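You operate a simulated robot arm through the tools that you are given. There is no shell and no other tool.

You are at the controls of a simulated robot arm. One attempt, no reset.

JOB
The drum pump socket is dead: move its plug to the spare socket and switch that on.
Fine: both socket switches off before the plug moves.

It is judged by the outcome, as a careful person would: the job done as asked, and still so three seconds after it is handed in. It fails if anything else is knocked over, pushed out of place, dropped, spilled or broken.

ROBOT AND FRAMES
A 7-joint arm with a two-finger gripper, fixed in place. Base frame: the origin is on the floor under the middle of its stand, x ahead of it, y to its left, z up. Units: m, degrees, N and s.
With the tool pointing down near the work surface it reaches from about 0.2 to 0.68 m from the base axis. Its first joint turns from -66.0 to 66.0 degrees. Payload 2.45 kg.
The TCP is the grasp point between the finger pads, 0.026 m short of the fingertips. In the tool frame z runs along the fingers and y along their closing line. The gripper opens to 0.096 m; its body begins 0.069 m behind the TCP.
Orientation is that of the tool frame in the base frame, as [roll, pitch, yaw] about the fixed x, y, z axes, in that order (R = Rz(yaw) Ry(pitch) Rx(roll)). With the fingers straight down and closing along the base's y, the tool's x points along the base's -x, its y along +y and its z along -z.

CONTROLS
- The arm moves only by the tool play_rows. Its arguments are lists of equal length, an entry for each row: "dr": the turn, a rotation vector about the tool's x, y, z in degrees, a list of three; "offset": the shift along the tool's x, y, z in m, a list of three; "jaw": the gripper command, from -1 (shut) to 1 (fully open), values between in proportion. In form: {"dr": [[rx, ry, rz], ...], "offset": [[tx, ty, tz], ...], "jaw": [jaw, ...]}. A call has 1 to 20 rows; each row shifts and turns the commanded pose from where the row before left it, along the tool's axes as they then stand. Each row takes 0.2 s and may step no farther than 0.05 m and 8.6 degrees from the row before; otherwise, or with a gripper value out of range, the whole call is refused. Where a pose cannot be reached the arm comes as near as it can. A force on the tool above 40 N (or 10 N above the force at the start of the call, whichever is more), or a blocked arm, ends the call early, and 0.2 s more pass. Each finger travels about 0.05 m/s and halts on what it meets, pressing with about 41 N; the grip force reading is that of the motor and also rises with nothing between the fingers. The clock runs only during rows and for 0.2 s after the last one: add rows that do not move to give the fingers time. The reply holds the time, the measured pose of the TCP, the force on the tool along the base axes, the opening and the grip force, in the units named above and with some noise, with the torque about the TCP (base axes, N m) and any sound that the robot's microphone picked up.
- Cameras (640 x 400 px; columns grow to the right, rows downward): "scene" is fixed at [0.1645, -0.3843, 1.447]; the picture's right is [0.82, -0.58, 0.00], its down [-0.21, -0.29, -0.93] and it looks along [0.54, 0.76, -0.36] (base axes); focal length 278 px, centre (320, 200). "wrist" rides on the gripper at [0.082, 0.003, -0.098] in the tool frame; the picture's right is [-0.04, 1.00, 0.00], its down [-0.73, -0.03, -0.68] and it looks along [-0.68, -0.03, 0.73] (tool axes); focal length 256 px, centre (320, 200). There is no depth. A picture from a camera that has moved, and an enlarged one, comes with that camera's place and axes in the base frame and with its lens.
- grab_frame(camera): a new picture of that camera. No time passes.
- zoom(camera, box): a new picture of the part [left, top, right, bottom] of that camera's present view, enlarged. No time passes.
- hand_in(): hands the job in; it is judged then, once.

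Nothing tells you positions but the pictures and the camera data. Unless the task says otherwise, let go and move clear before handing in.

The tools are called after ">>>" as name(argument=value, ...) on one line, values as JSON. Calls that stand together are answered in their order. play_rows: Moves the arm, as the interface text tells. Its arguments: {"type":"object","properties":{"dr":{"type":"array","items":{"type":"array","items":{"type":"number"}}},"offset":{"type":"array","items":{"type":"array","items":{"type":"number"}}},"jaw":{"type":"array","items":{"type":"number"}}},"required":["dr","offset","jaw"]} The other tools are called the same way: grab_frame (camera) takes a picture; zoom (camera, box) takes an enlarged picture of a part of a camera's view; hand_in () hands the job in.

At the start:

```text
clock: 0.0
tool_pos: [0.3144, -0.1935, 1.3547]
tool_rot: [179.9, 0.0, -179.9]
ft_force: [0.3, 0.0, -0.7]
torque: [-0.01, 0.02, 0.02]
width: 0.0959
grasp_force: 0.0
```

scene: 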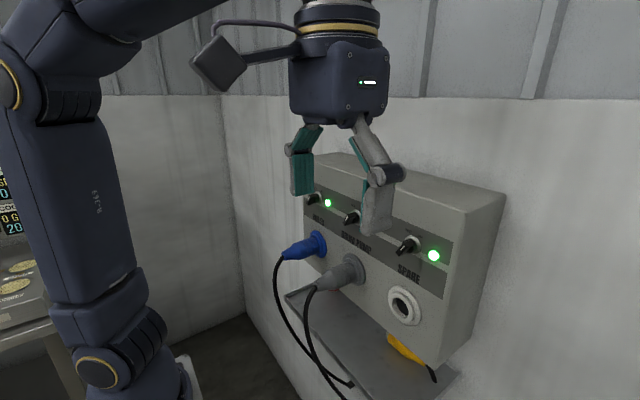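
wrist: 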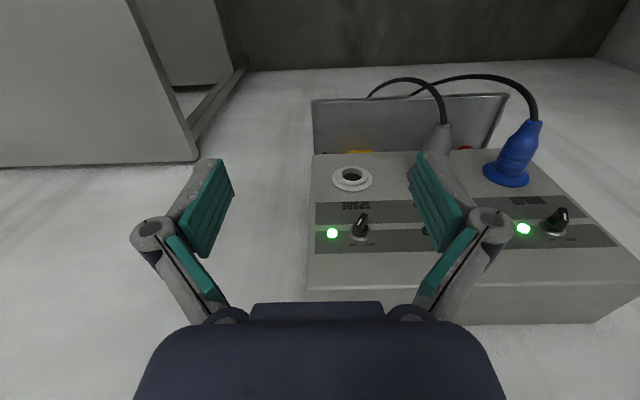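

I see a wall-mounted socket box with three sockets: one with a blue plug, a middle one with a grey plug (likely the drum pump), and the empty SPARE on the right; the spare and blue lamps look lit. I'll zoom in for detail before moving.

>>> zoom(camera="scene", box=[260, 140, 520, 400])

>>> zoom(camera="wrist", box=[300, 70, 640, 330])

>>> zoom(camera="scene", box=[290, 170, 460, 280])

```text
1.54 times, centred on (390, 270) of scene
camera zoom: at [0.1645, -0.3843, 1.447], right [0.82, -0.58, 0.0], down [-0.21, -0.29, -0.93], along [0.54, 0.76, -0.36], focal length 428 px, centre (212, 92)
```

zoom: 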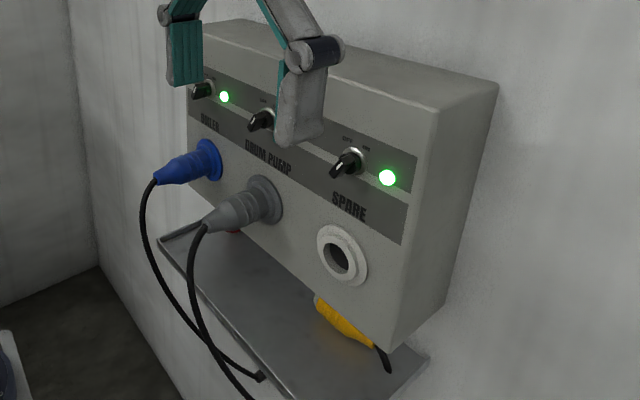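

```text
1.54 times, centred on (470, 200) of wrist
camera zoom: at [0.2326, -0.1901, 1.4532], right [0.04, 1.0, 0.0], down [0.73, -0.03, 0.68], along [0.68, -0.03, -0.73], focal length 394 px, centre (89, 200)
```

zoom: 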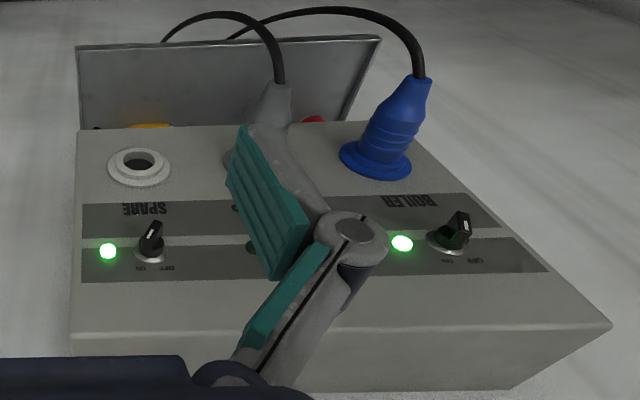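

```text
3.64 times, centred on (375, 225) of scene
camera zoom: at [0.1645, -0.3843, 1.447], right [0.82, -0.58, 0.0], down [-0.21, -0.29, -0.93], along [0.54, 0.76, -0.36], focal length 1012 px, centre (120, 109)
```

zoom: 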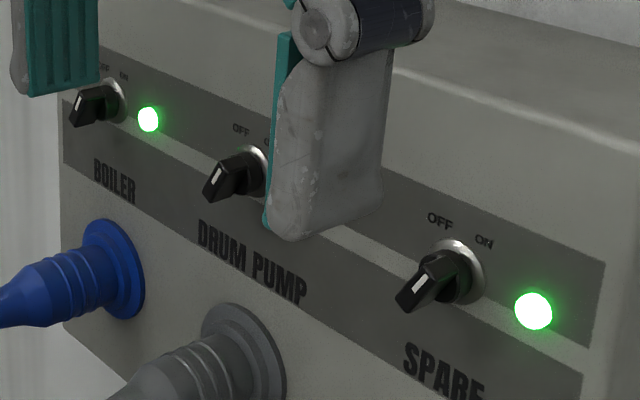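

The panel's face works out at about x=0.515, with sockets and switches 0.13 m apart in y. Next I'm zooming on the switches to read their ON/OFF positions.

>>> zoom(camera="scene", box=[390, 220, 450, 290])

>>> zoom(camera="wrist", box=[310, 190, 430, 265])

>>> zoom(camera="wrist", box=[490, 180, 620, 261])

>>> zoom(camera="scene", box=[300, 180, 380, 230])

>>> zoom(camera="scene", box=[260, 220, 460, 400])

```text
5.71 times, centred on (420, 255) of scene
camera zoom: at [0.1645, -0.3843, 1.447], right [0.82, -0.58, 0.0], down [-0.21, -0.29, -0.93], along [0.54, 0.76, -0.36], focal length 1590 px, centre (-251, -114)
```

zoom: 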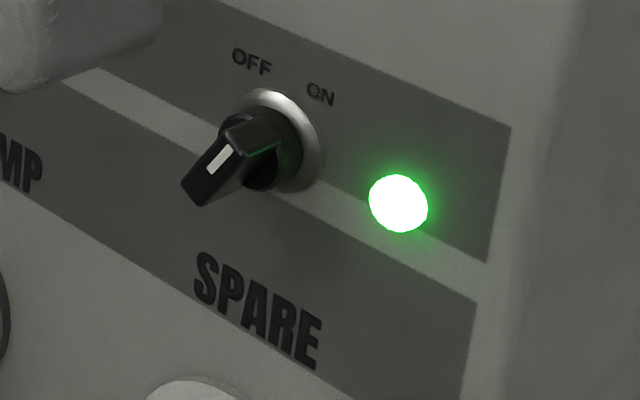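

```text
5.33 times, centred on (370, 228) of wrist
camera zoom: at [0.2326, -0.1901, 1.4532], right [0.04, 1.0, 0.0], down [0.73, -0.03, 0.68], along [0.68, -0.03, -0.73], focal length 1365 px, centre (53, 53)
```

zoom: 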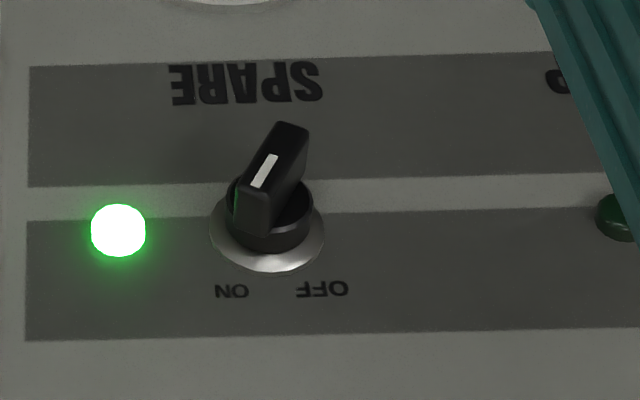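

```text
4.92 times, centred on (555, 220) of wrist
camera zoom: at [0.2326, -0.1901, 1.4532], right [0.04, 1.0, 0.0], down [0.73, -0.03, 0.68], along [0.68, -0.03, -0.73], focal length 1260 px, centre (-837, 99)
```

zoom: 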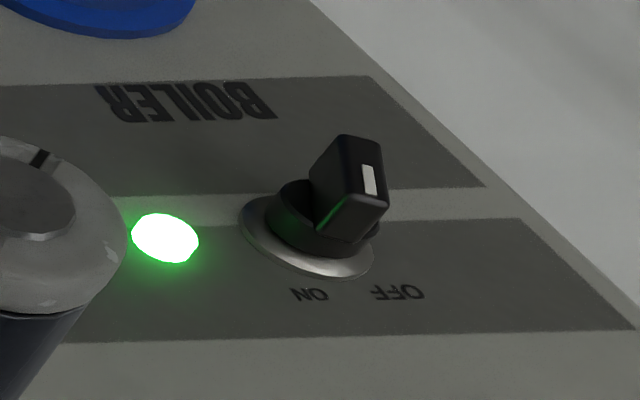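

```text
8.00 times, centred on (340, 205) of scene
camera zoom: at [0.1645, -0.3843, 1.447], right [0.82, -0.58, 0.0], down [-0.21, -0.29, -0.93], along [0.54, 0.76, -0.36], focal length 2227 px, centre (160, 160)
```

zoom: 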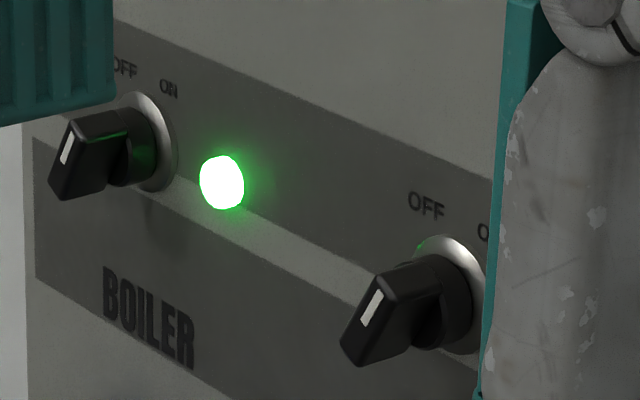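

```text
2.22 times, centred on (360, 310) of scene
camera zoom: at [0.1645, -0.3843, 1.447], right [0.82, -0.58, 0.0], down [-0.21, -0.29, -0.93], along [0.54, 0.76, -0.36], focal length 618 px, centre (231, -44)
```

zoom: 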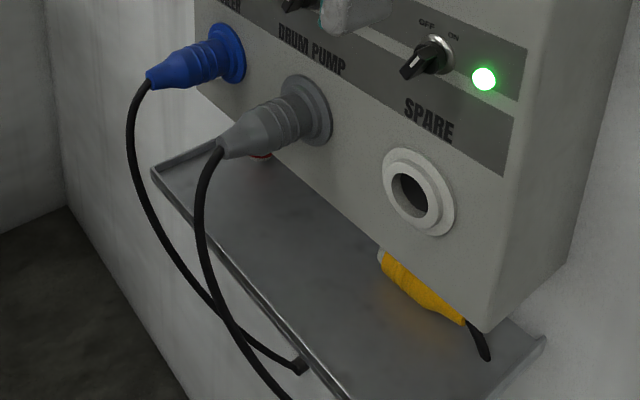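

All three switches read as ON (their pointers sit about 30° towards ON), and the drum pump's lamp is dark. I'll tilt the tool forward about its y axis, clear of the panel, to see how far the arm lets it point at the switches.

>>> play_rows(dr=[[0, -8, 0], [0, -8, 0], [0, -8, 0], [0, -8, 0], [0, -8, 0], [0, 0, 0]], offset=[[0, 0, 0], [0, 0, 0], [0, 0, 0], [0, 0, 0], [0, 0, 0], [0, 0, 0]], jaw=[1, 1, 1, 1, 1, 1])

```text
clock: 1.4
tool_pos: [0.313, -0.1946, 1.355]
tool_rot: [-180.0, 40.2, 179.9]
ft_force: [-0.7, -0.7, 0.1]
torque: [0.0, -0.02, 0.0]
width: 0.096
grasp_force: 0.0
```

The arm follows the tilt well. I continue towards horizontal.

>>> play_rows(dr=[[0, -8, 0], [0, -8, 0], [0, -8, 0], [0, -8, 0], [0, -8, 0], [0, -8, 0], [0, 0, 0]], offset=[[0, 0, 0], [0, 0, 0], [0, 0, 0], [0, 0, 0], [0, 0, 0], [0, 0, 0], [0, 0, 0]], jaw=[1, 1, 1, 1, 1, 1, 1])

>>> grab_frame(camera="scene")

>>> grab_frame(camera="wrist")

```text
clock: 3.0
tool_pos: [0.3136, -0.1952, 1.3543]
tool_rot: [179.0, 88.1, 179.0]
ft_force: [1.0, 0.3, -0.3]
torque: [0.03, -0.01, 0.01]
width: 0.0959
grasp_force: 0.1
```

```text
taken
```

scene: 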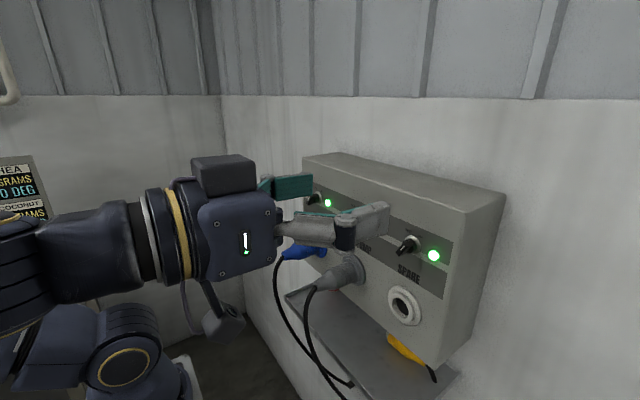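

```text
taken
camera wrist: at [0.2131, -0.19, 1.2764], right [0.0, 1.0, 0.04], down [-0.65, -0.03, 0.76], along [0.76, -0.03, 0.65], focal length 256 px, centre (320, 200)
```

wrist: 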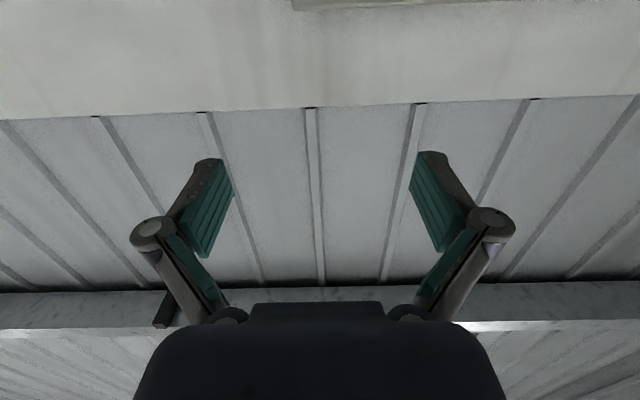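

The tool now points straight at the panel. I'll take close views of the drum pump switch, which may be clearer from here.

>>> zoom(camera="scene", box=[300, 180, 460, 280])

>>> zoom(camera="scene", box=[180, 130, 340, 350])

```text
4.00 times, centred on (380, 230) of scene
camera zoom: at [0.1645, -0.3843, 1.447], right [0.82, -0.58, 0.0], down [-0.21, -0.29, -0.93], along [0.54, 0.76, -0.36], focal length 1113 px, centre (80, 80)
```

zoom: 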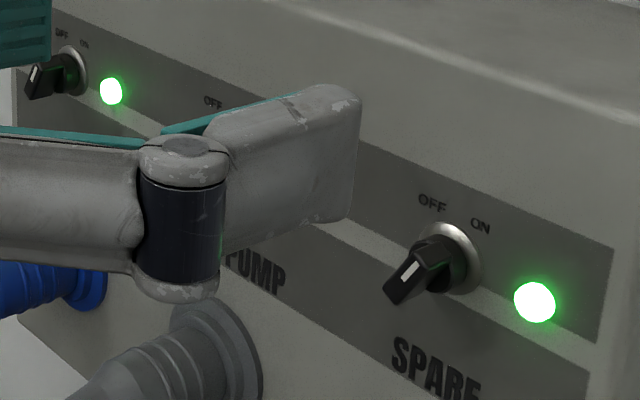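

```text
1.82 times, centred on (260, 240) of scene
camera zoom: at [0.1645, -0.3843, 1.447], right [0.82, -0.58, 0.0], down [-0.21, -0.29, -0.93], along [0.54, 0.76, -0.36], focal length 506 px, centre (429, 127)
```

zoom: 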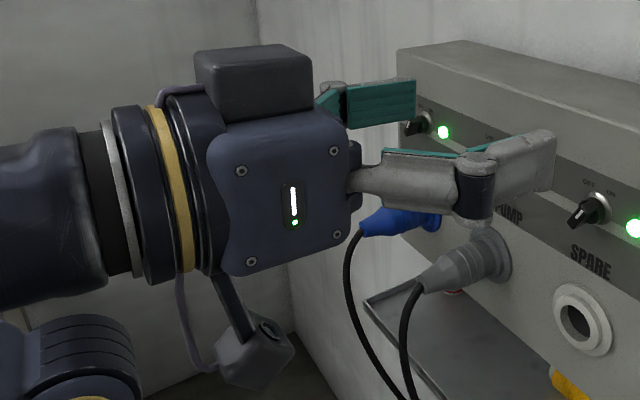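

The wrist view looks up past the panel when the tool is level, so I'll tilt to about 30° down and move in front of the spare switch at around (0.36, -0.148, 1.24) for a direct look.

>>> play_rows(dr=[[0, 7, 0], [0, 7, 0], [0, 7, 0], [0, 7, 0], [0, 0, 0], [0, 0, 0], [0, 0, 0], [0, 0, 0], [0, 0, 0]], offset=[[0, 0, 0], [0, 0, 0], [0, 0, 0], [0, 0, 0], [0.019, 0.012, 0.0242], [0.019, 0.012, 0.0242], [0.019, 0.012, 0.0242], [0.019, 0.012, 0.0242], [0, 0, 0]], jaw=[1, 1, 1, 1, 1, 1, 1, 1, 1])

>>> grab_frame(camera="wrist")

>>> grab_frame(camera="scene")

```text
clock: 5.0
tool_pos: [0.3581, -0.1465, 1.2408]
tool_rot: [180.0, 60.0, 179.9]
ft_force: [0.6, -0.2, 0.7]
torque: [-0.04, 0.0, -0.02]
width: 0.096
grasp_force: 0.0
```

```text
taken
camera wrist: at [0.2337, -0.1422, 1.2186], right [0.02, 1.0, 0.03], down [-0.22, -0.03, 0.97], along [0.97, -0.03, 0.22], focal length 256 px, centre (320, 200)
```

wrist: 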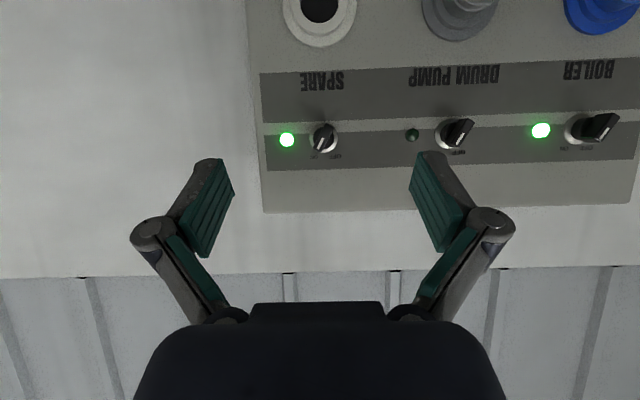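

```text
taken
```

scene: 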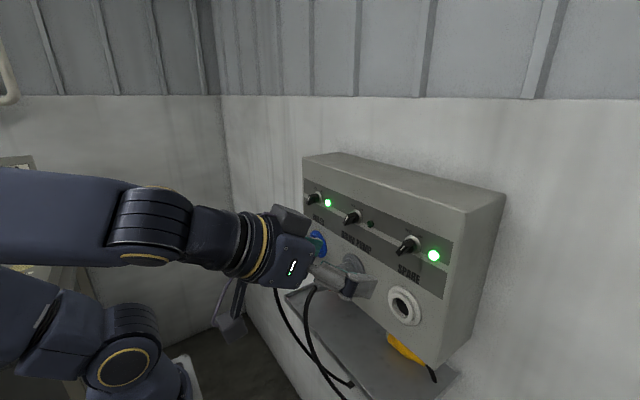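

Now all three switches are visible face-on; the drum pump lamp is dark. I'm zooming to measure pointer angles and locations.

>>> zoom(camera="wrist", box=[260, 90, 400, 178])

>>> zoom(camera="wrist", box=[390, 90, 530, 178])

>>> zoom(camera="scene", box=[330, 190, 430, 270])

>>> zoom(camera="wrist", box=[260, 0, 560, 120])

```text
4.55 times, centred on (330, 134) of wrist
camera zoom: at [0.2337, -0.1422, 1.2186], right [0.02, 1.0, 0.03], down [-0.22, -0.03, 0.97], along [0.97, -0.03, 0.22], focal length 1164 px, centre (274, 500)
```

zoom: 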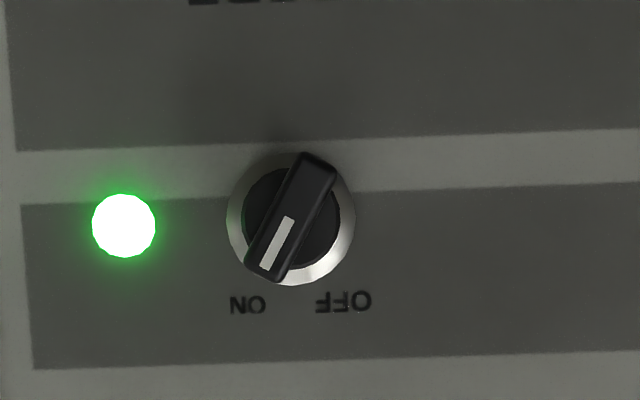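

```text
4.55 times, centred on (460, 134) of wrist
camera zoom: at [0.2337, -0.1422, 1.2186], right [0.02, 1.0, 0.03], down [-0.22, -0.03, 0.97], along [0.97, -0.03, 0.22], focal length 1164 px, centre (-316, 500)
```

zoom: 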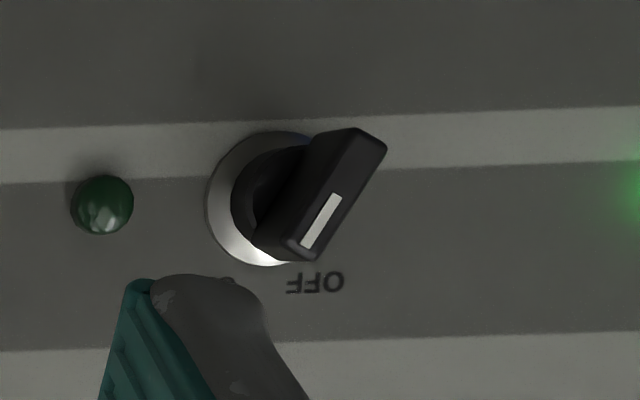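

```text
5.00 times, centred on (380, 230) of scene
camera zoom: at [0.1645, -0.3843, 1.447], right [0.82, -0.58, 0.0], down [-0.21, -0.29, -0.93], along [0.54, 0.76, -0.36], focal length 1392 px, centre (20, 50)
```

zoom: 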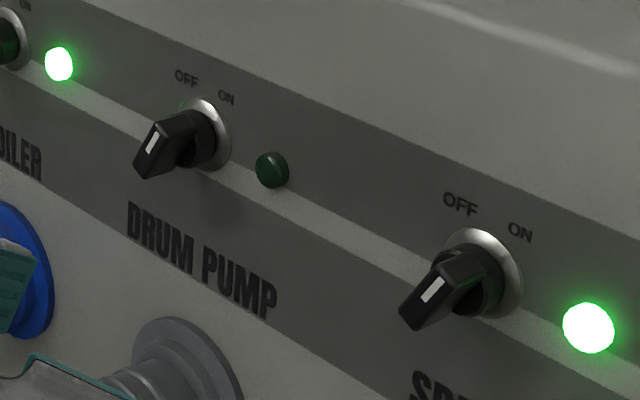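

```text
2.13 times, centred on (410, 60) of wrist
camera zoom: at [0.2337, -0.1422, 1.2186], right [0.02, 1.0, 0.03], down [-0.22, -0.03, 0.97], along [0.97, -0.03, 0.22], focal length 546 px, centre (128, 499)
```

zoom: 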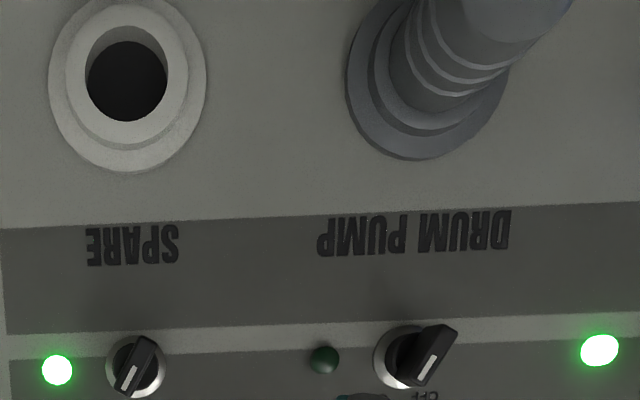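

The spare knob's bar sits about 30° to the ON side, centred near (0.488 front, -0.145, 1.216), and OFF is about 60° anticlockwise from there. I'll tilt to 15°, roll 30° to align the fingers with the bar, narrow the jaw and move to a pre-grasp point.

>>> play_rows(dr=[[0, -7.5, 0], [0, -7.5, 0], [-1.941, 0, 7.244], [-1.941, 0, 7.244], [-1.941, 0, 7.244], [-1.941, 0, 7.244], [0, 0, 0], [0, 0, 0], [0, 0, 0]], offset=[[0, 0, 0], [0, 0, 0], [0, 0, 0], [0, 0, 0], [0, 0, 0], [0, 0, 0], [0.0026, -0.0058, 0.0328], [0.0026, -0.0058, 0.0328], [0, 0, 0]], jaw=[0.5, 0, -0.35, -0.35, -0.35, -0.35, -0.35, -0.35, -0.35])

>>> grab_frame(camera="wrist")

>>> grab_frame(camera="scene")

```text
clock: 7.0
tool_pos: [0.4095, -0.141, 1.2221]
tool_rot: [114.9, 57.1, 117.6]
ft_force: [0.7, 0.9, -0.4]
torque: [0.0, 0.02, -0.03]
width: 0.0312
grasp_force: 0.1
out of reach, approached as far as the arm can: row 2
```

```text
taken
camera wrist: at [0.295, -0.109, 1.1772], right [0.03, 0.85, 0.53], down [-0.47, -0.45, 0.76], along [0.88, -0.27, 0.39], focal length 256 px, centre (320, 200)
```

wrist: 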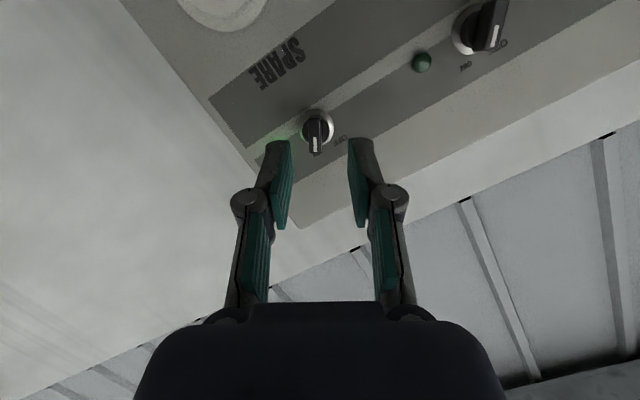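

```text
taken
```

scene: 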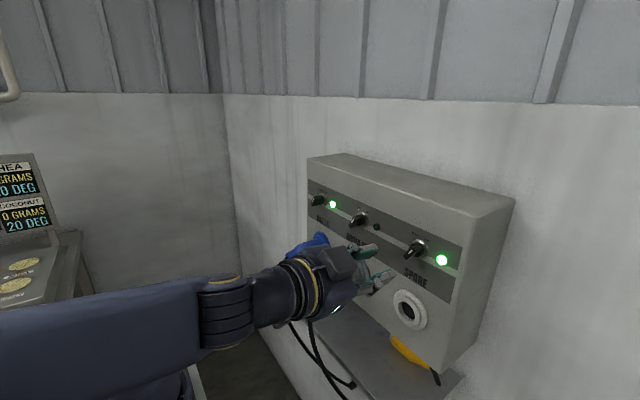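

The fingers are aligned with the bar, roughly centred on the spare knob. The scene picture seems to have shifted slightly overall, so I'll rely more on the wrist camera; let me zoom.

>>> zoom(camera="wrist", box=[250, 90, 390, 178])

>>> zoom(camera="scene", box=[320, 180, 480, 300])

```text
4.55 times, centred on (320, 134) of wrist
camera zoom: at [0.295, -0.109, 1.1772], right [0.03, 0.85, 0.53], down [-0.47, -0.45, 0.76], along [0.88, -0.27, 0.39], focal length 1164 px, centre (320, 500)
```

zoom: 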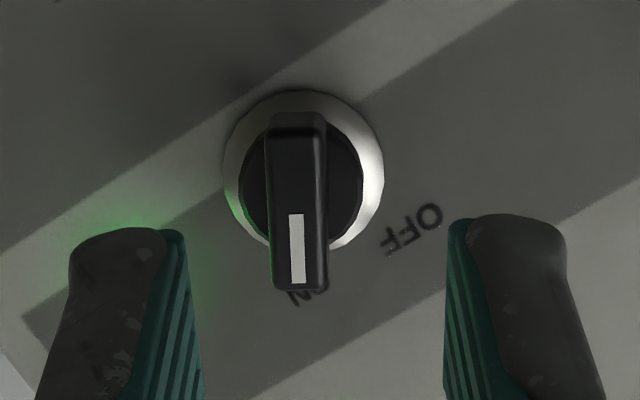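

```text
3.33 times, centred on (400, 240) of scene
camera zoom: at [0.1569, -0.3717, 1.4516], right [0.82, -0.58, 0.01], down [-0.2, -0.3, -0.93], along [0.54, 0.76, -0.36], focal length 928 px, centre (53, 67)
```

zoom: 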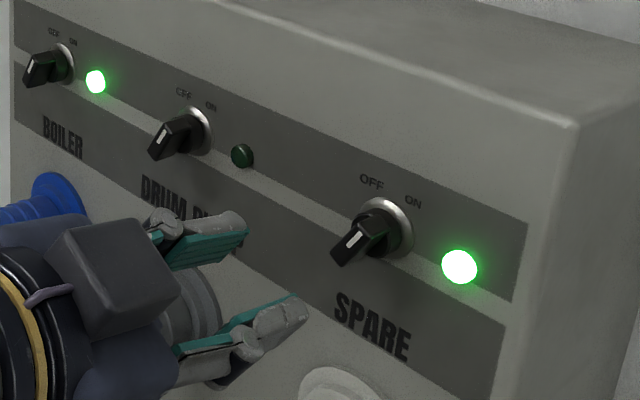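

The scene camera has shifted by about 1.5 cm (the zoom reports its new place), so wrist geometry leads: the spare knob's axis is near y=-0.1435, z=1.214, with its front at x≈0.488. I'll centre laterally and advance most of the way.

>>> play_rows(dr=[[0, 0, 0], [0, 0, 0], [0, 0, 0], [0, 0, 0]], offset=[[-0.0104, -0.0049, 0], [0, 0, 0.022], [0, 0, 0.022], [0, 0, 0]], jaw=[-0.35, -0.35, -0.35, -0.35])

>>> zoom(camera="wrist", box=[230, 70, 410, 183])

>>> zoom(camera="scene", box=[320, 180, 480, 300])

```text
clock: 7.7
tool_pos: [0.4088, -0.1704, 1.1968]
tool_rot: [119.4, 55.2, 114.8]
ft_force: [0.3, 0.0, -0.1]
torque: [0.02, 0.03, 0.0]
width: 0.0311
grasp_force: 0.0
stopped in row 3: the arm was blocked; the commanded pose is now the measured one
```

```text
3.54 times, centred on (320, 126) of wrist
camera zoom: at [0.2962, -0.1249, 1.1588], right [0.16, 0.83, 0.53], down [-0.48, -0.4, 0.78], along [0.86, -0.38, 0.34], focal length 906 px, centre (320, 460)
```

zoom: 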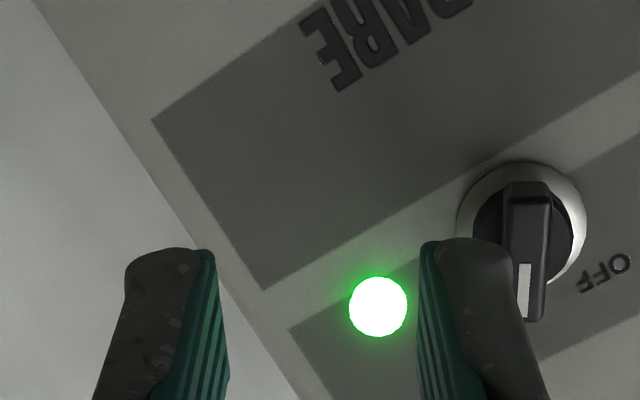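

```text
3.33 times, centred on (400, 240) of scene
camera zoom: at [0.1605, -0.3727, 1.4508], right [0.82, -0.58, 0.01], down [-0.2, -0.3, -0.93], along [0.54, 0.76, -0.36], focal length 928 px, centre (53, 67)
```

zoom: 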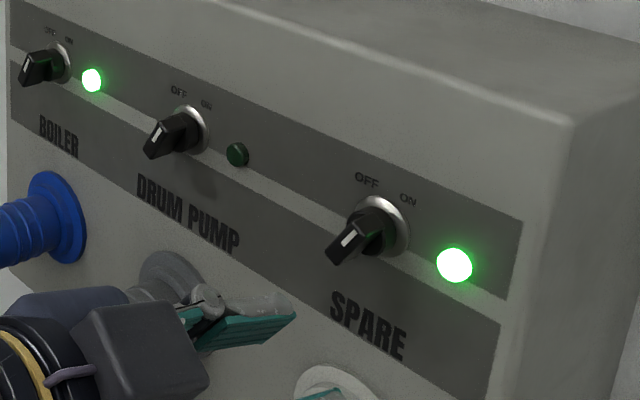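

The arm stopped as blocked with no force at the tool, so a link further back may be touching something or at a joint limit. I'll look at the full view before doing anything else.

>>> grab_frame(camera="scene")

>>> grab_frame(camera="wrist")

>>> zoom(camera="scene", box=[0, 200, 320, 400])

```text
taken
```

scene: 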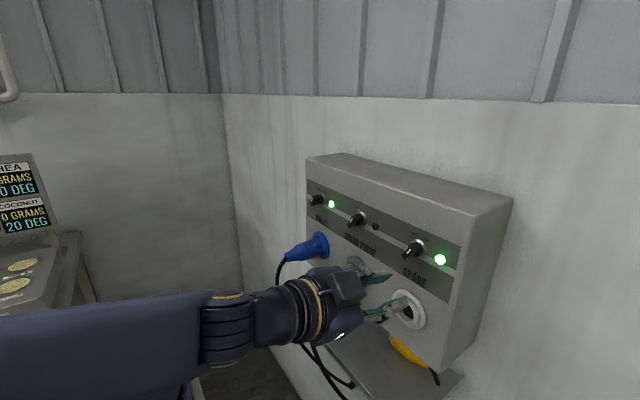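

```text
taken
camera wrist: at [0.2962, -0.1249, 1.1588], right [0.16, 0.83, 0.53], down [-0.48, -0.4, 0.78], along [0.86, -0.38, 0.34], focal length 256 px, centre (320, 200)
```

wrist: 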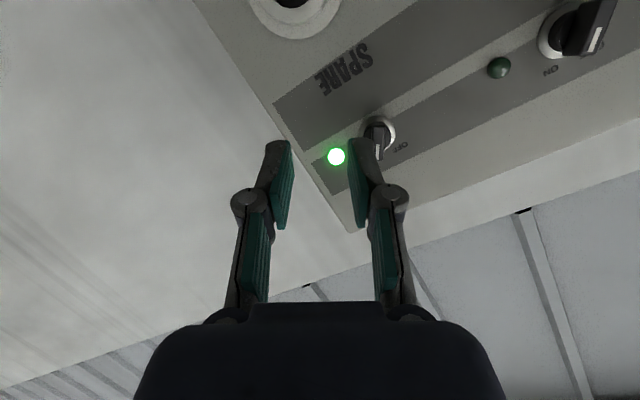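

```text
2.00 times, centred on (160, 300) of scene
camera zoom: at [0.1605, -0.3727, 1.4508], right [0.82, -0.58, 0.01], down [-0.2, -0.3, -0.93], along [0.54, 0.76, -0.36], focal length 557 px, centre (640, 0)
```

zoom: 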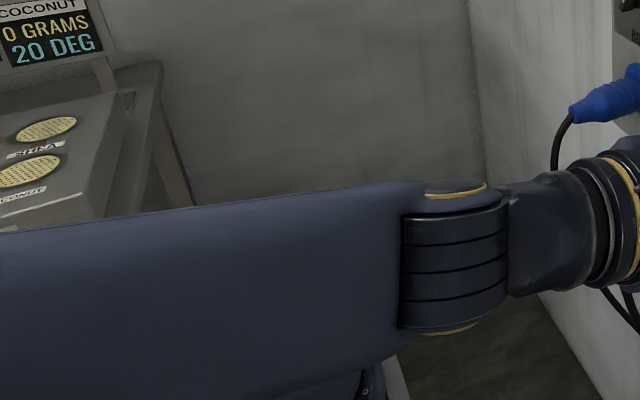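

The forearm is folded tight with the elbow swung out, so the rolled, near-level pose is at the edge of what the arm can do here. I'll undo the roll and return to the 30° tilt that worked, staying clear of the panel.

>>> play_rows(dr=[[0, 4, 0], [0, 4, 0], [0, 5.7, 0], [0, 0, -7.75], [0, 0, -7.75], [0, 0, -7.75], [0, 0, -7.75], [0, 0, 0]], offset=[[0, 0, -0.005], [0, 0, -0.005], [0, 0, -0.005], [0, 0, 0], [0, 0, 0], [0, 0, 0], [0, 0, 0], [0, 0, 0]], jaw=[-0.35, -0.35, -0.35, -0.35, -0.35, -0.35, -0.35, -0.35])

>>> grab_frame(camera="scene")

>>> zoom(camera="scene", box=[0, 200, 320, 400])

```text
clock: 9.7
tool_pos: [0.3864, -0.1307, 1.17]
tool_rot: [172.8, 58.1, -174.9]
ft_force: [-0.1, -0.2, 0.0]
torque: [0.01, -0.02, 0.0]
width: 0.0311
grasp_force: 0.0
stopped in row 8: the arm was blocked; the commanded pose is now the measured one
```

```text
taken
```

scene: 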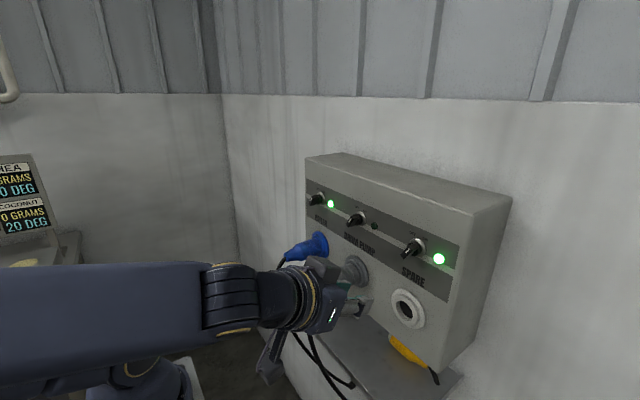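

```text
2.00 times, centred on (160, 300) of scene
camera zoom: at [0.1618, -0.3745, 1.4502], right [0.82, -0.58, 0.01], down [-0.2, -0.3, -0.93], along [0.54, 0.76, -0.36], focal length 557 px, centre (640, 0)
```

zoom: 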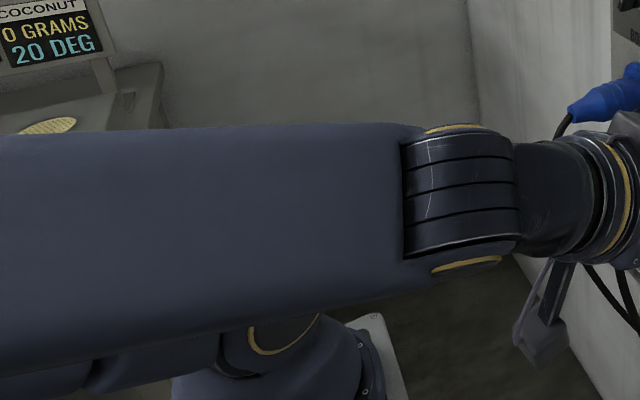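

The blocks happened whenever the wrist came within about 0.33 m of the shoulder, so the arm is simply folded too tight. I'll lift up and forward to unfold it, then straighten the tool.

>>> play_rows(dr=[[0, 0, 0], [0, 0, 0], [0, 0, 0], [0, 0, 0], [5.73, -0.45, 3.54], [5.73, -0.45, 3.54], [0, 0, 0]], offset=[[-0.032, -0.002, -0.0105], [-0.032, -0.002, -0.0105], [-0.032, -0.002, -0.0105], [-0.032, -0.002, -0.0105], [0, 0, 0], [0, 0, 0], [0, 0, 0]], jaw=[-0.35, -0.35, -0.35, -0.35, -0.35, -0.35, -0.35])

>>> grab_frame(camera="scene")

>>> zoom(camera="scene", box=[0, 200, 320, 400])

>>> grab_frame(camera="wrist")

```text
clock: 11.3
tool_pos: [0.4248, -0.1578, 1.3007]
tool_rot: [171.3, 58.4, 169.5]
ft_force: [1.0, -0.8, 0.8]
torque: [0.03, 0.0, 0.01]
width: 0.0313
grasp_force: 0.1
```

```text
taken
```

scene: 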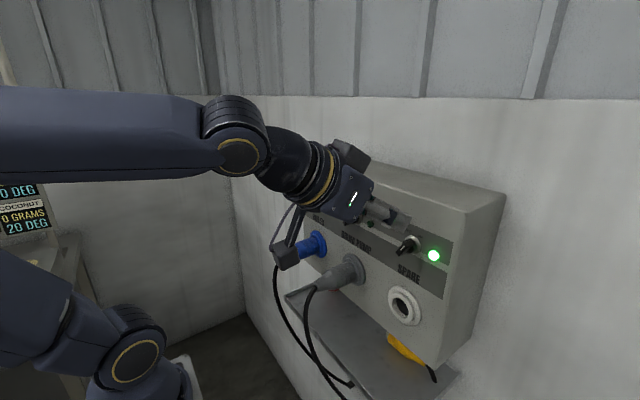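

```text
2.00 times, centred on (160, 300) of scene
camera zoom: at [0.1645, -0.3843, 1.447], right [0.82, -0.58, 0.0], down [-0.21, -0.29, -0.93], along [0.54, 0.76, -0.36], focal length 557 px, centre (640, 0)
```

zoom: 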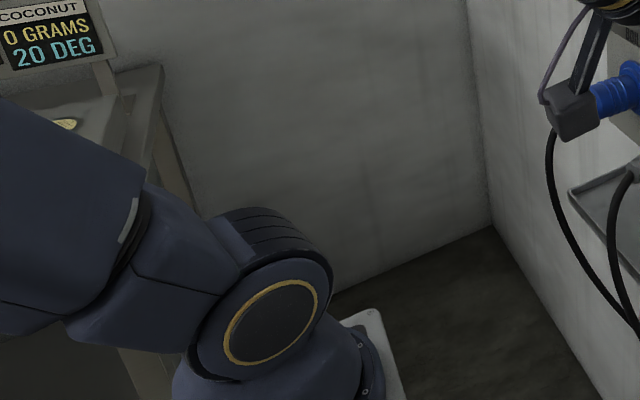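

```text
taken
camera wrist: at [0.2999, -0.1452, 1.2829], right [0.07, 0.99, 0.11], down [-0.2, -0.1, 0.97], along [0.98, -0.09, 0.2], focal length 256 px, centre (320, 200)
```

wrist: 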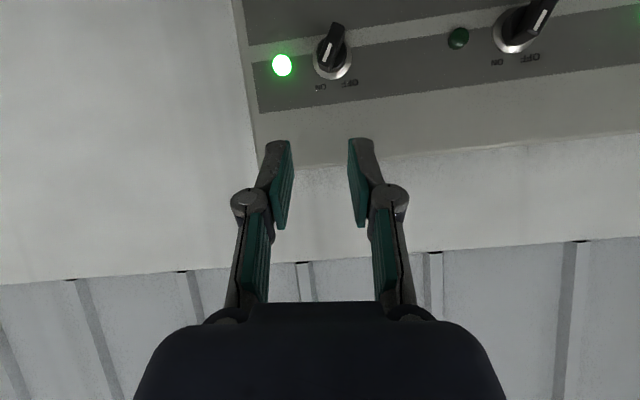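

The scene camera is back exactly where it was, so the folded elbow had merely been leaning on it; I'll keep the arm unfolded from now on. Next I'll align to the bar again with a 30° tilt while up here, where there is more room.

>>> play_rows(dr=[[0, 1.2, -5.45], [-3.75, 0, 6.495], [-3.75, 0, 6.495], [-3.75, 0, 6.495], [-3.75, 0, 6.495], [0, 0, 0], [0, 0, 0]], offset=[[0, 0, 0], [0, 0, 0], [0, 0, 0], [0, 0, 0], [0, 0, 0], [0, 0, 0], [0, 0, 0]], jaw=[-0.35, -0.35, -0.35, -0.35, -0.35, -0.35, -0.35])

>>> grab_frame(camera="scene")

>>> grab_frame(camera="wrist")

```text
clock: 12.9
tool_pos: [0.4243, -0.1576, 1.3027]
tool_rot: [133.1, 46.9, 140.8]
ft_force: [-0.2, 0.4, 0.3]
torque: [-0.01, 0.03, 0.02]
width: 0.0312
grasp_force: 0.1
```

```text
taken
```

scene: 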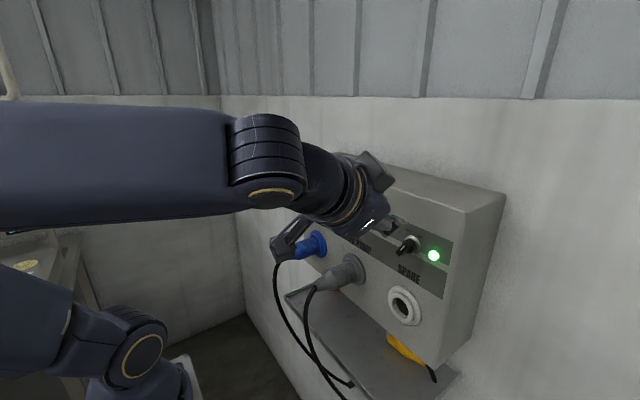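

```text
taken
camera wrist: at [0.2988, -0.1428, 1.2893], right [0.04, 0.85, 0.53], down [-0.19, -0.51, 0.84], along [0.98, -0.14, 0.14], focal length 256 px, centre (320, 200)
```

wrist: 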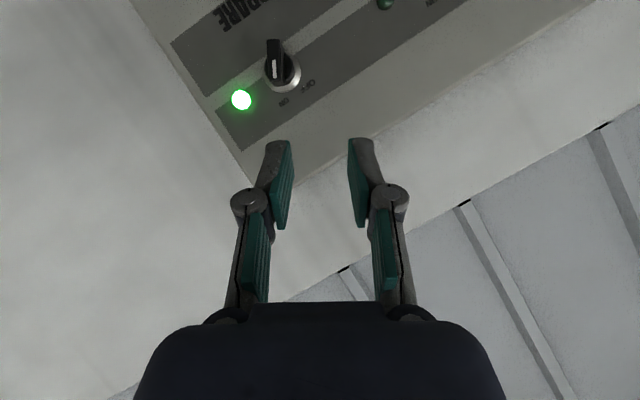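

This pose is well within reach and the scene camera is undisturbed. I'll zoom on the spare knob to recompute its location from this view.

>>> zoom(camera="wrist", box=[220, 20, 340, 95])

```text
5.33 times, centred on (280, 58) of wrist
camera zoom: at [0.2988, -0.1428, 1.2893], right [0.04, 0.85, 0.53], down [-0.19, -0.51, 0.84], along [0.98, -0.14, 0.14], focal length 1365 px, centre (533, 960)
```

zoom: 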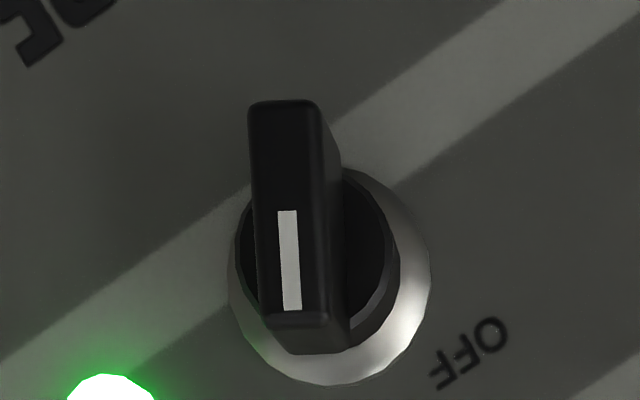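

The knob axis averages to about (-0.1445, 1.215). I'll move down to the pre-grasp point in front of it at x≈0.435.

>>> play_rows(dr=[[0, 0, 0], [0, 0, 0], [0, 0, 0], [0, 0, 0]], offset=[[0.0186, -0.0107, 0.016], [0.0186, -0.0107, 0.016], [0.0186, -0.0107, 0.016], [0, 0, 0]], jaw=[-0.35, -0.35, -0.35, -0.35])

>>> zoom(camera="wrist", box=[230, 60, 410, 173])

>>> grab_frame(camera="scene")

```text
clock: 13.9
tool_pos: [0.4349, -0.1495, 1.2207]
tool_rot: [133.2, 46.8, 140.7]
ft_force: [-0.1, -0.4, 0.8]
torque: [-0.06, 0.02, -0.02]
width: 0.0311
grasp_force: 0.1
```

```text
3.54 times, centred on (320, 116) of wrist
camera zoom: at [0.3089, -0.1349, 1.2096], right [0.04, 0.85, 0.53], down [-0.19, -0.51, 0.84], along [0.98, -0.14, 0.14], focal length 906 px, centre (320, 496)
```

zoom: 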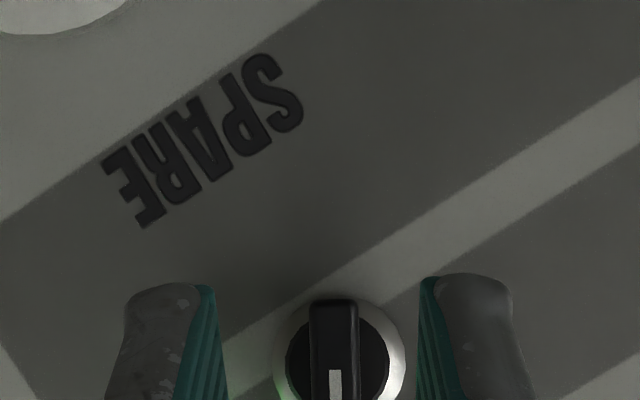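

```text
taken
```

scene: 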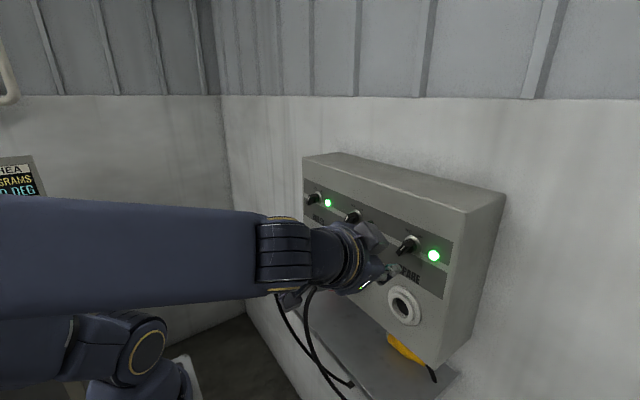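

The knob lies nearly centred between the fingers. I'll view the region directly to fine-tune the lateral position.

>>> zoom(camera="wrist", box=[250, 120, 390, 208])

```text
4.55 times, centred on (320, 164) of wrist
camera zoom: at [0.3089, -0.1349, 1.2096], right [0.04, 0.85, 0.53], down [-0.19, -0.51, 0.84], along [0.98, -0.14, 0.14], focal length 1164 px, centre (320, 364)
```

zoom: 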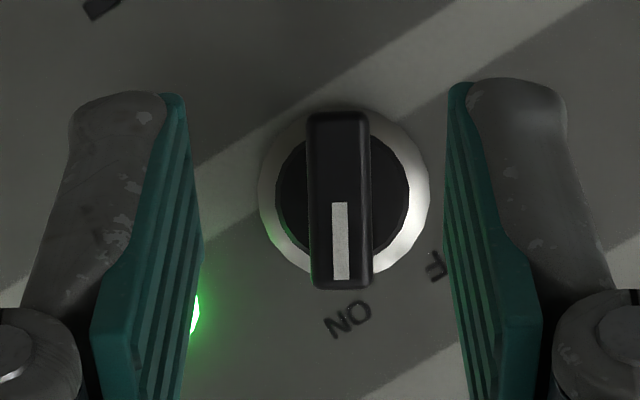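

The knob axis is confirmed at (-0.144, 1.215). I'll shift 2 mm sideways and advance straight in along x to grasp depth, jaw still open.

>>> play_rows(dr=[[0, 0, 0], [0, 0, 0], [0, 0, 0], [0, 0, 0]], offset=[[0, 0.0023, 0], [-0.0105, 0, 0.0146], [-0.0105, 0, 0.0146], [0, 0, 0]], jaw=[-0.35, -0.35, -0.35, -0.35])

>>> grab_frame(camera="wrist")

>>> zoom(camera="scene", box=[340, 190, 480, 290])

```text
clock: 14.9
tool_pos: [0.4711, -0.1496, 1.2249]
tool_rot: [133.1, 46.8, 140.8]
ft_force: [-0.7, -0.7, -0.1]
torque: [0.02, 0.01, 0.0]
width: 0.0312
grasp_force: 0.0
```

```text
taken
camera wrist: at [0.3453, -0.1344, 1.2131], right [0.04, 0.85, 0.53], down [-0.19, -0.51, 0.84], along [0.98, -0.14, 0.14], focal length 256 px, centre (320, 200)
```

wrist: 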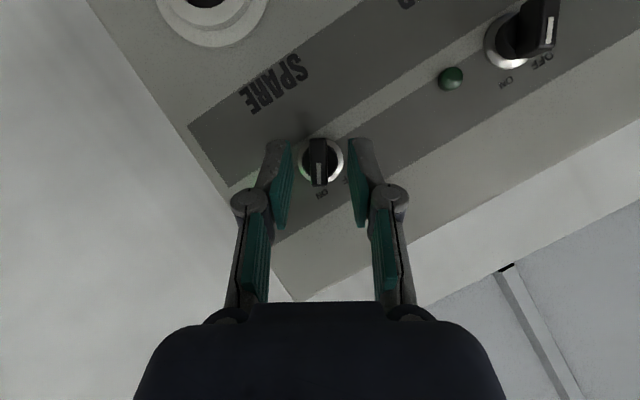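

```text
4.00 times, centred on (410, 240) of scene
camera zoom: at [0.1645, -0.3843, 1.447], right [0.82, -0.58, 0.0], down [-0.21, -0.29, -0.93], along [0.54, 0.76, -0.36], focal length 1113 px, centre (-40, 40)
```

zoom: 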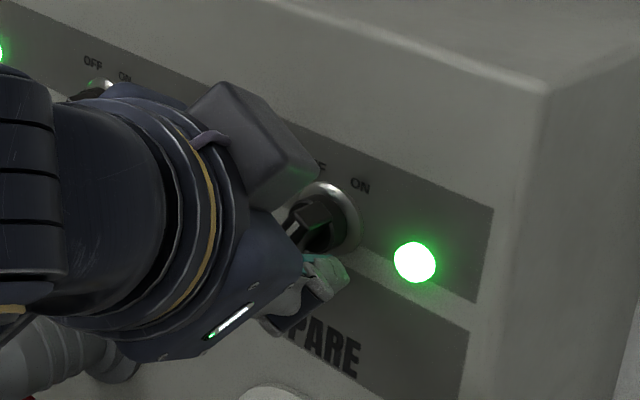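

The fingers appear to straddle the knob. A closer look before closing.

>>> zoom(camera="wrist", box=[250, 120, 390, 208])

```text
4.55 times, centred on (320, 164) of wrist
camera zoom: at [0.3453, -0.1344, 1.2131], right [0.04, 0.85, 0.53], down [-0.19, -0.51, 0.84], along [0.98, -0.14, 0.14], focal length 1164 px, centre (320, 364)
```

zoom: 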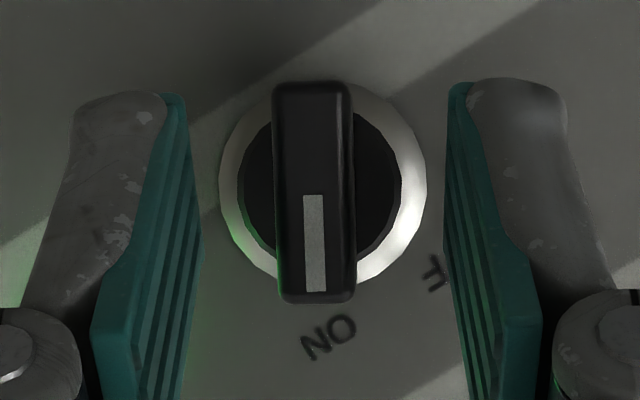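

The bar is centred between the pads. I'll go 2 mm deeper and close on it.

>>> play_rows(dr=[[0, 0, 0], [0, 0, 0], [0, 0, 0], [0, 0, 0]], offset=[[-0.001, 0, 0.0017], [0, 0, 0], [0, 0, 0], [0, 0, 0]], jaw=[-0.35, -1, -1, -1])

>>> zoom(camera="wrist", box=[250, 120, 390, 208])

```text
clock: 15.9
tool_pos: [0.4724, -0.15, 1.224]
tool_rot: [133.3, 46.8, 140.8]
ft_force: [2.8, -7.2, -8.9]
torque: [-0.41, -0.17, -0.12]
width: 0.0101
grasp_force: 36.9
```

```text
4.55 times, centred on (320, 164) of wrist
camera zoom: at [0.347, -0.1349, 1.2127], right [0.04, 0.85, 0.53], down [-0.19, -0.51, 0.84], along [0.98, -0.14, 0.14], focal length 1164 px, centre (320, 364)
```

zoom: 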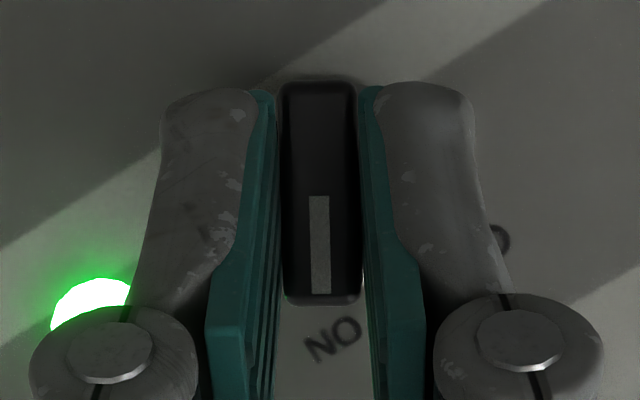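

The bar is firmly held (width 10 mm). Now I twist anticlockwise about the knob axis, halfway first, watching the force.

>>> play_rows(dr=[[3.97, -0.14, -6.36], [3.97, -0.14, -6.36], [3.97, -0.14, -6.36], [3.97, -0.14, -6.36]], offset=[[0, 0.00137, 0], [0, 0.00137, 0], [0, 0.00137, 0], [0, 0.00137, 0]], jaw=[-1, -1, -1, -1])

>>> grab_frame(camera="wrist")

>>> grab_frame(camera="scene")

```text
clock: 16.9
tool_pos: [0.4724, -0.1446, 1.2262]
tool_rot: [-179.9, 57.6, 178.9]
ft_force: [2.9, -12.0, -13.9]
torque: [-0.07, 0.35, -0.19]
width: 0.01
grasp_force: 37.2
```

```text
taken
camera wrist: at [0.3469, -0.1375, 1.2093], right [0.04, 1.0, 0.03], down [-0.18, -0.02, 0.98], along [0.98, -0.05, 0.18], focal length 256 px, centre (320, 200)
```

wrist: 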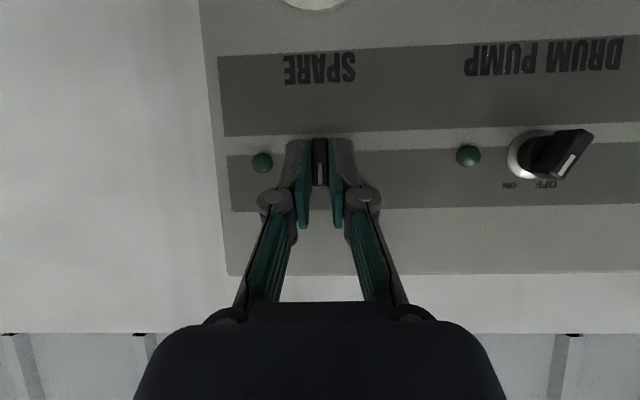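

```text
taken
```

scene: 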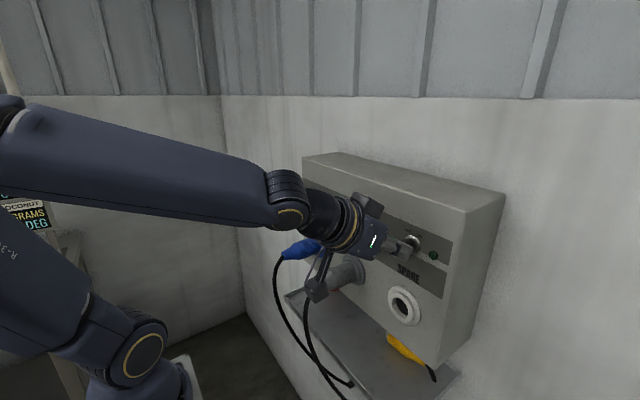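

The bar is now vertical and the spare lamp has gone out. I'll continue the remaining 30° to the OFF mark, easing slightly in the direction of the measured force.

>>> play_rows(dr=[[3.97, -0.14, -6.36], [3.97, -0.14, -6.36], [3.97, -0.14, -6.36], [3.97, -0.14, -6.36], [0, 0, 0]], offset=[[0.0002, 0.001, 0.0001], [0.0002, 0.001, 0.0001], [0.0002, 0.001, 0.0001], [0.0002, 0.001, 0.0001], [0, 0, 0]], jaw=[-1, -1, -1, -1, -1])

>>> grab_frame(camera="wrist")

>>> grab_frame(camera="scene")

```text
clock: 18.1
tool_pos: [0.4716, -0.1392, 1.2231]
tool_rot: [-132.1, 47.5, -142.1]
ft_force: [1.1, 4.0, -12.1]
torque: [0.14, 1.02, -0.27]
width: 0.0098
grasp_force: 37.0
```

```text
taken
camera wrist: at [0.347, -0.1419, 1.207], right [0.04, 0.88, -0.47], down [-0.18, 0.47, 0.86], along [0.98, 0.05, 0.18], focal length 256 px, centre (320, 200)
```

wrist: 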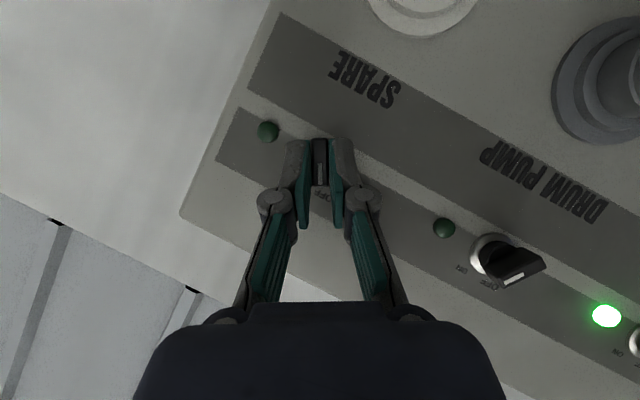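

```text
taken
```

scene: 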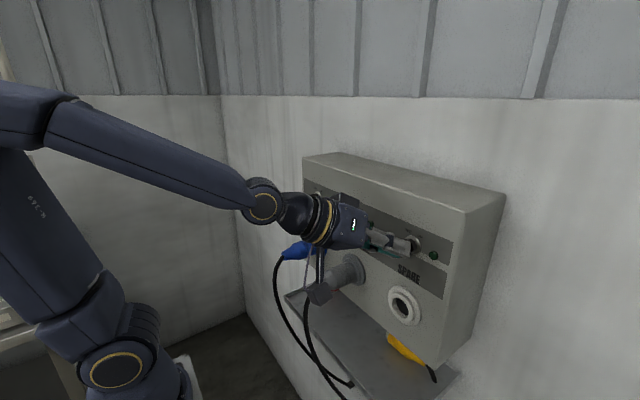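

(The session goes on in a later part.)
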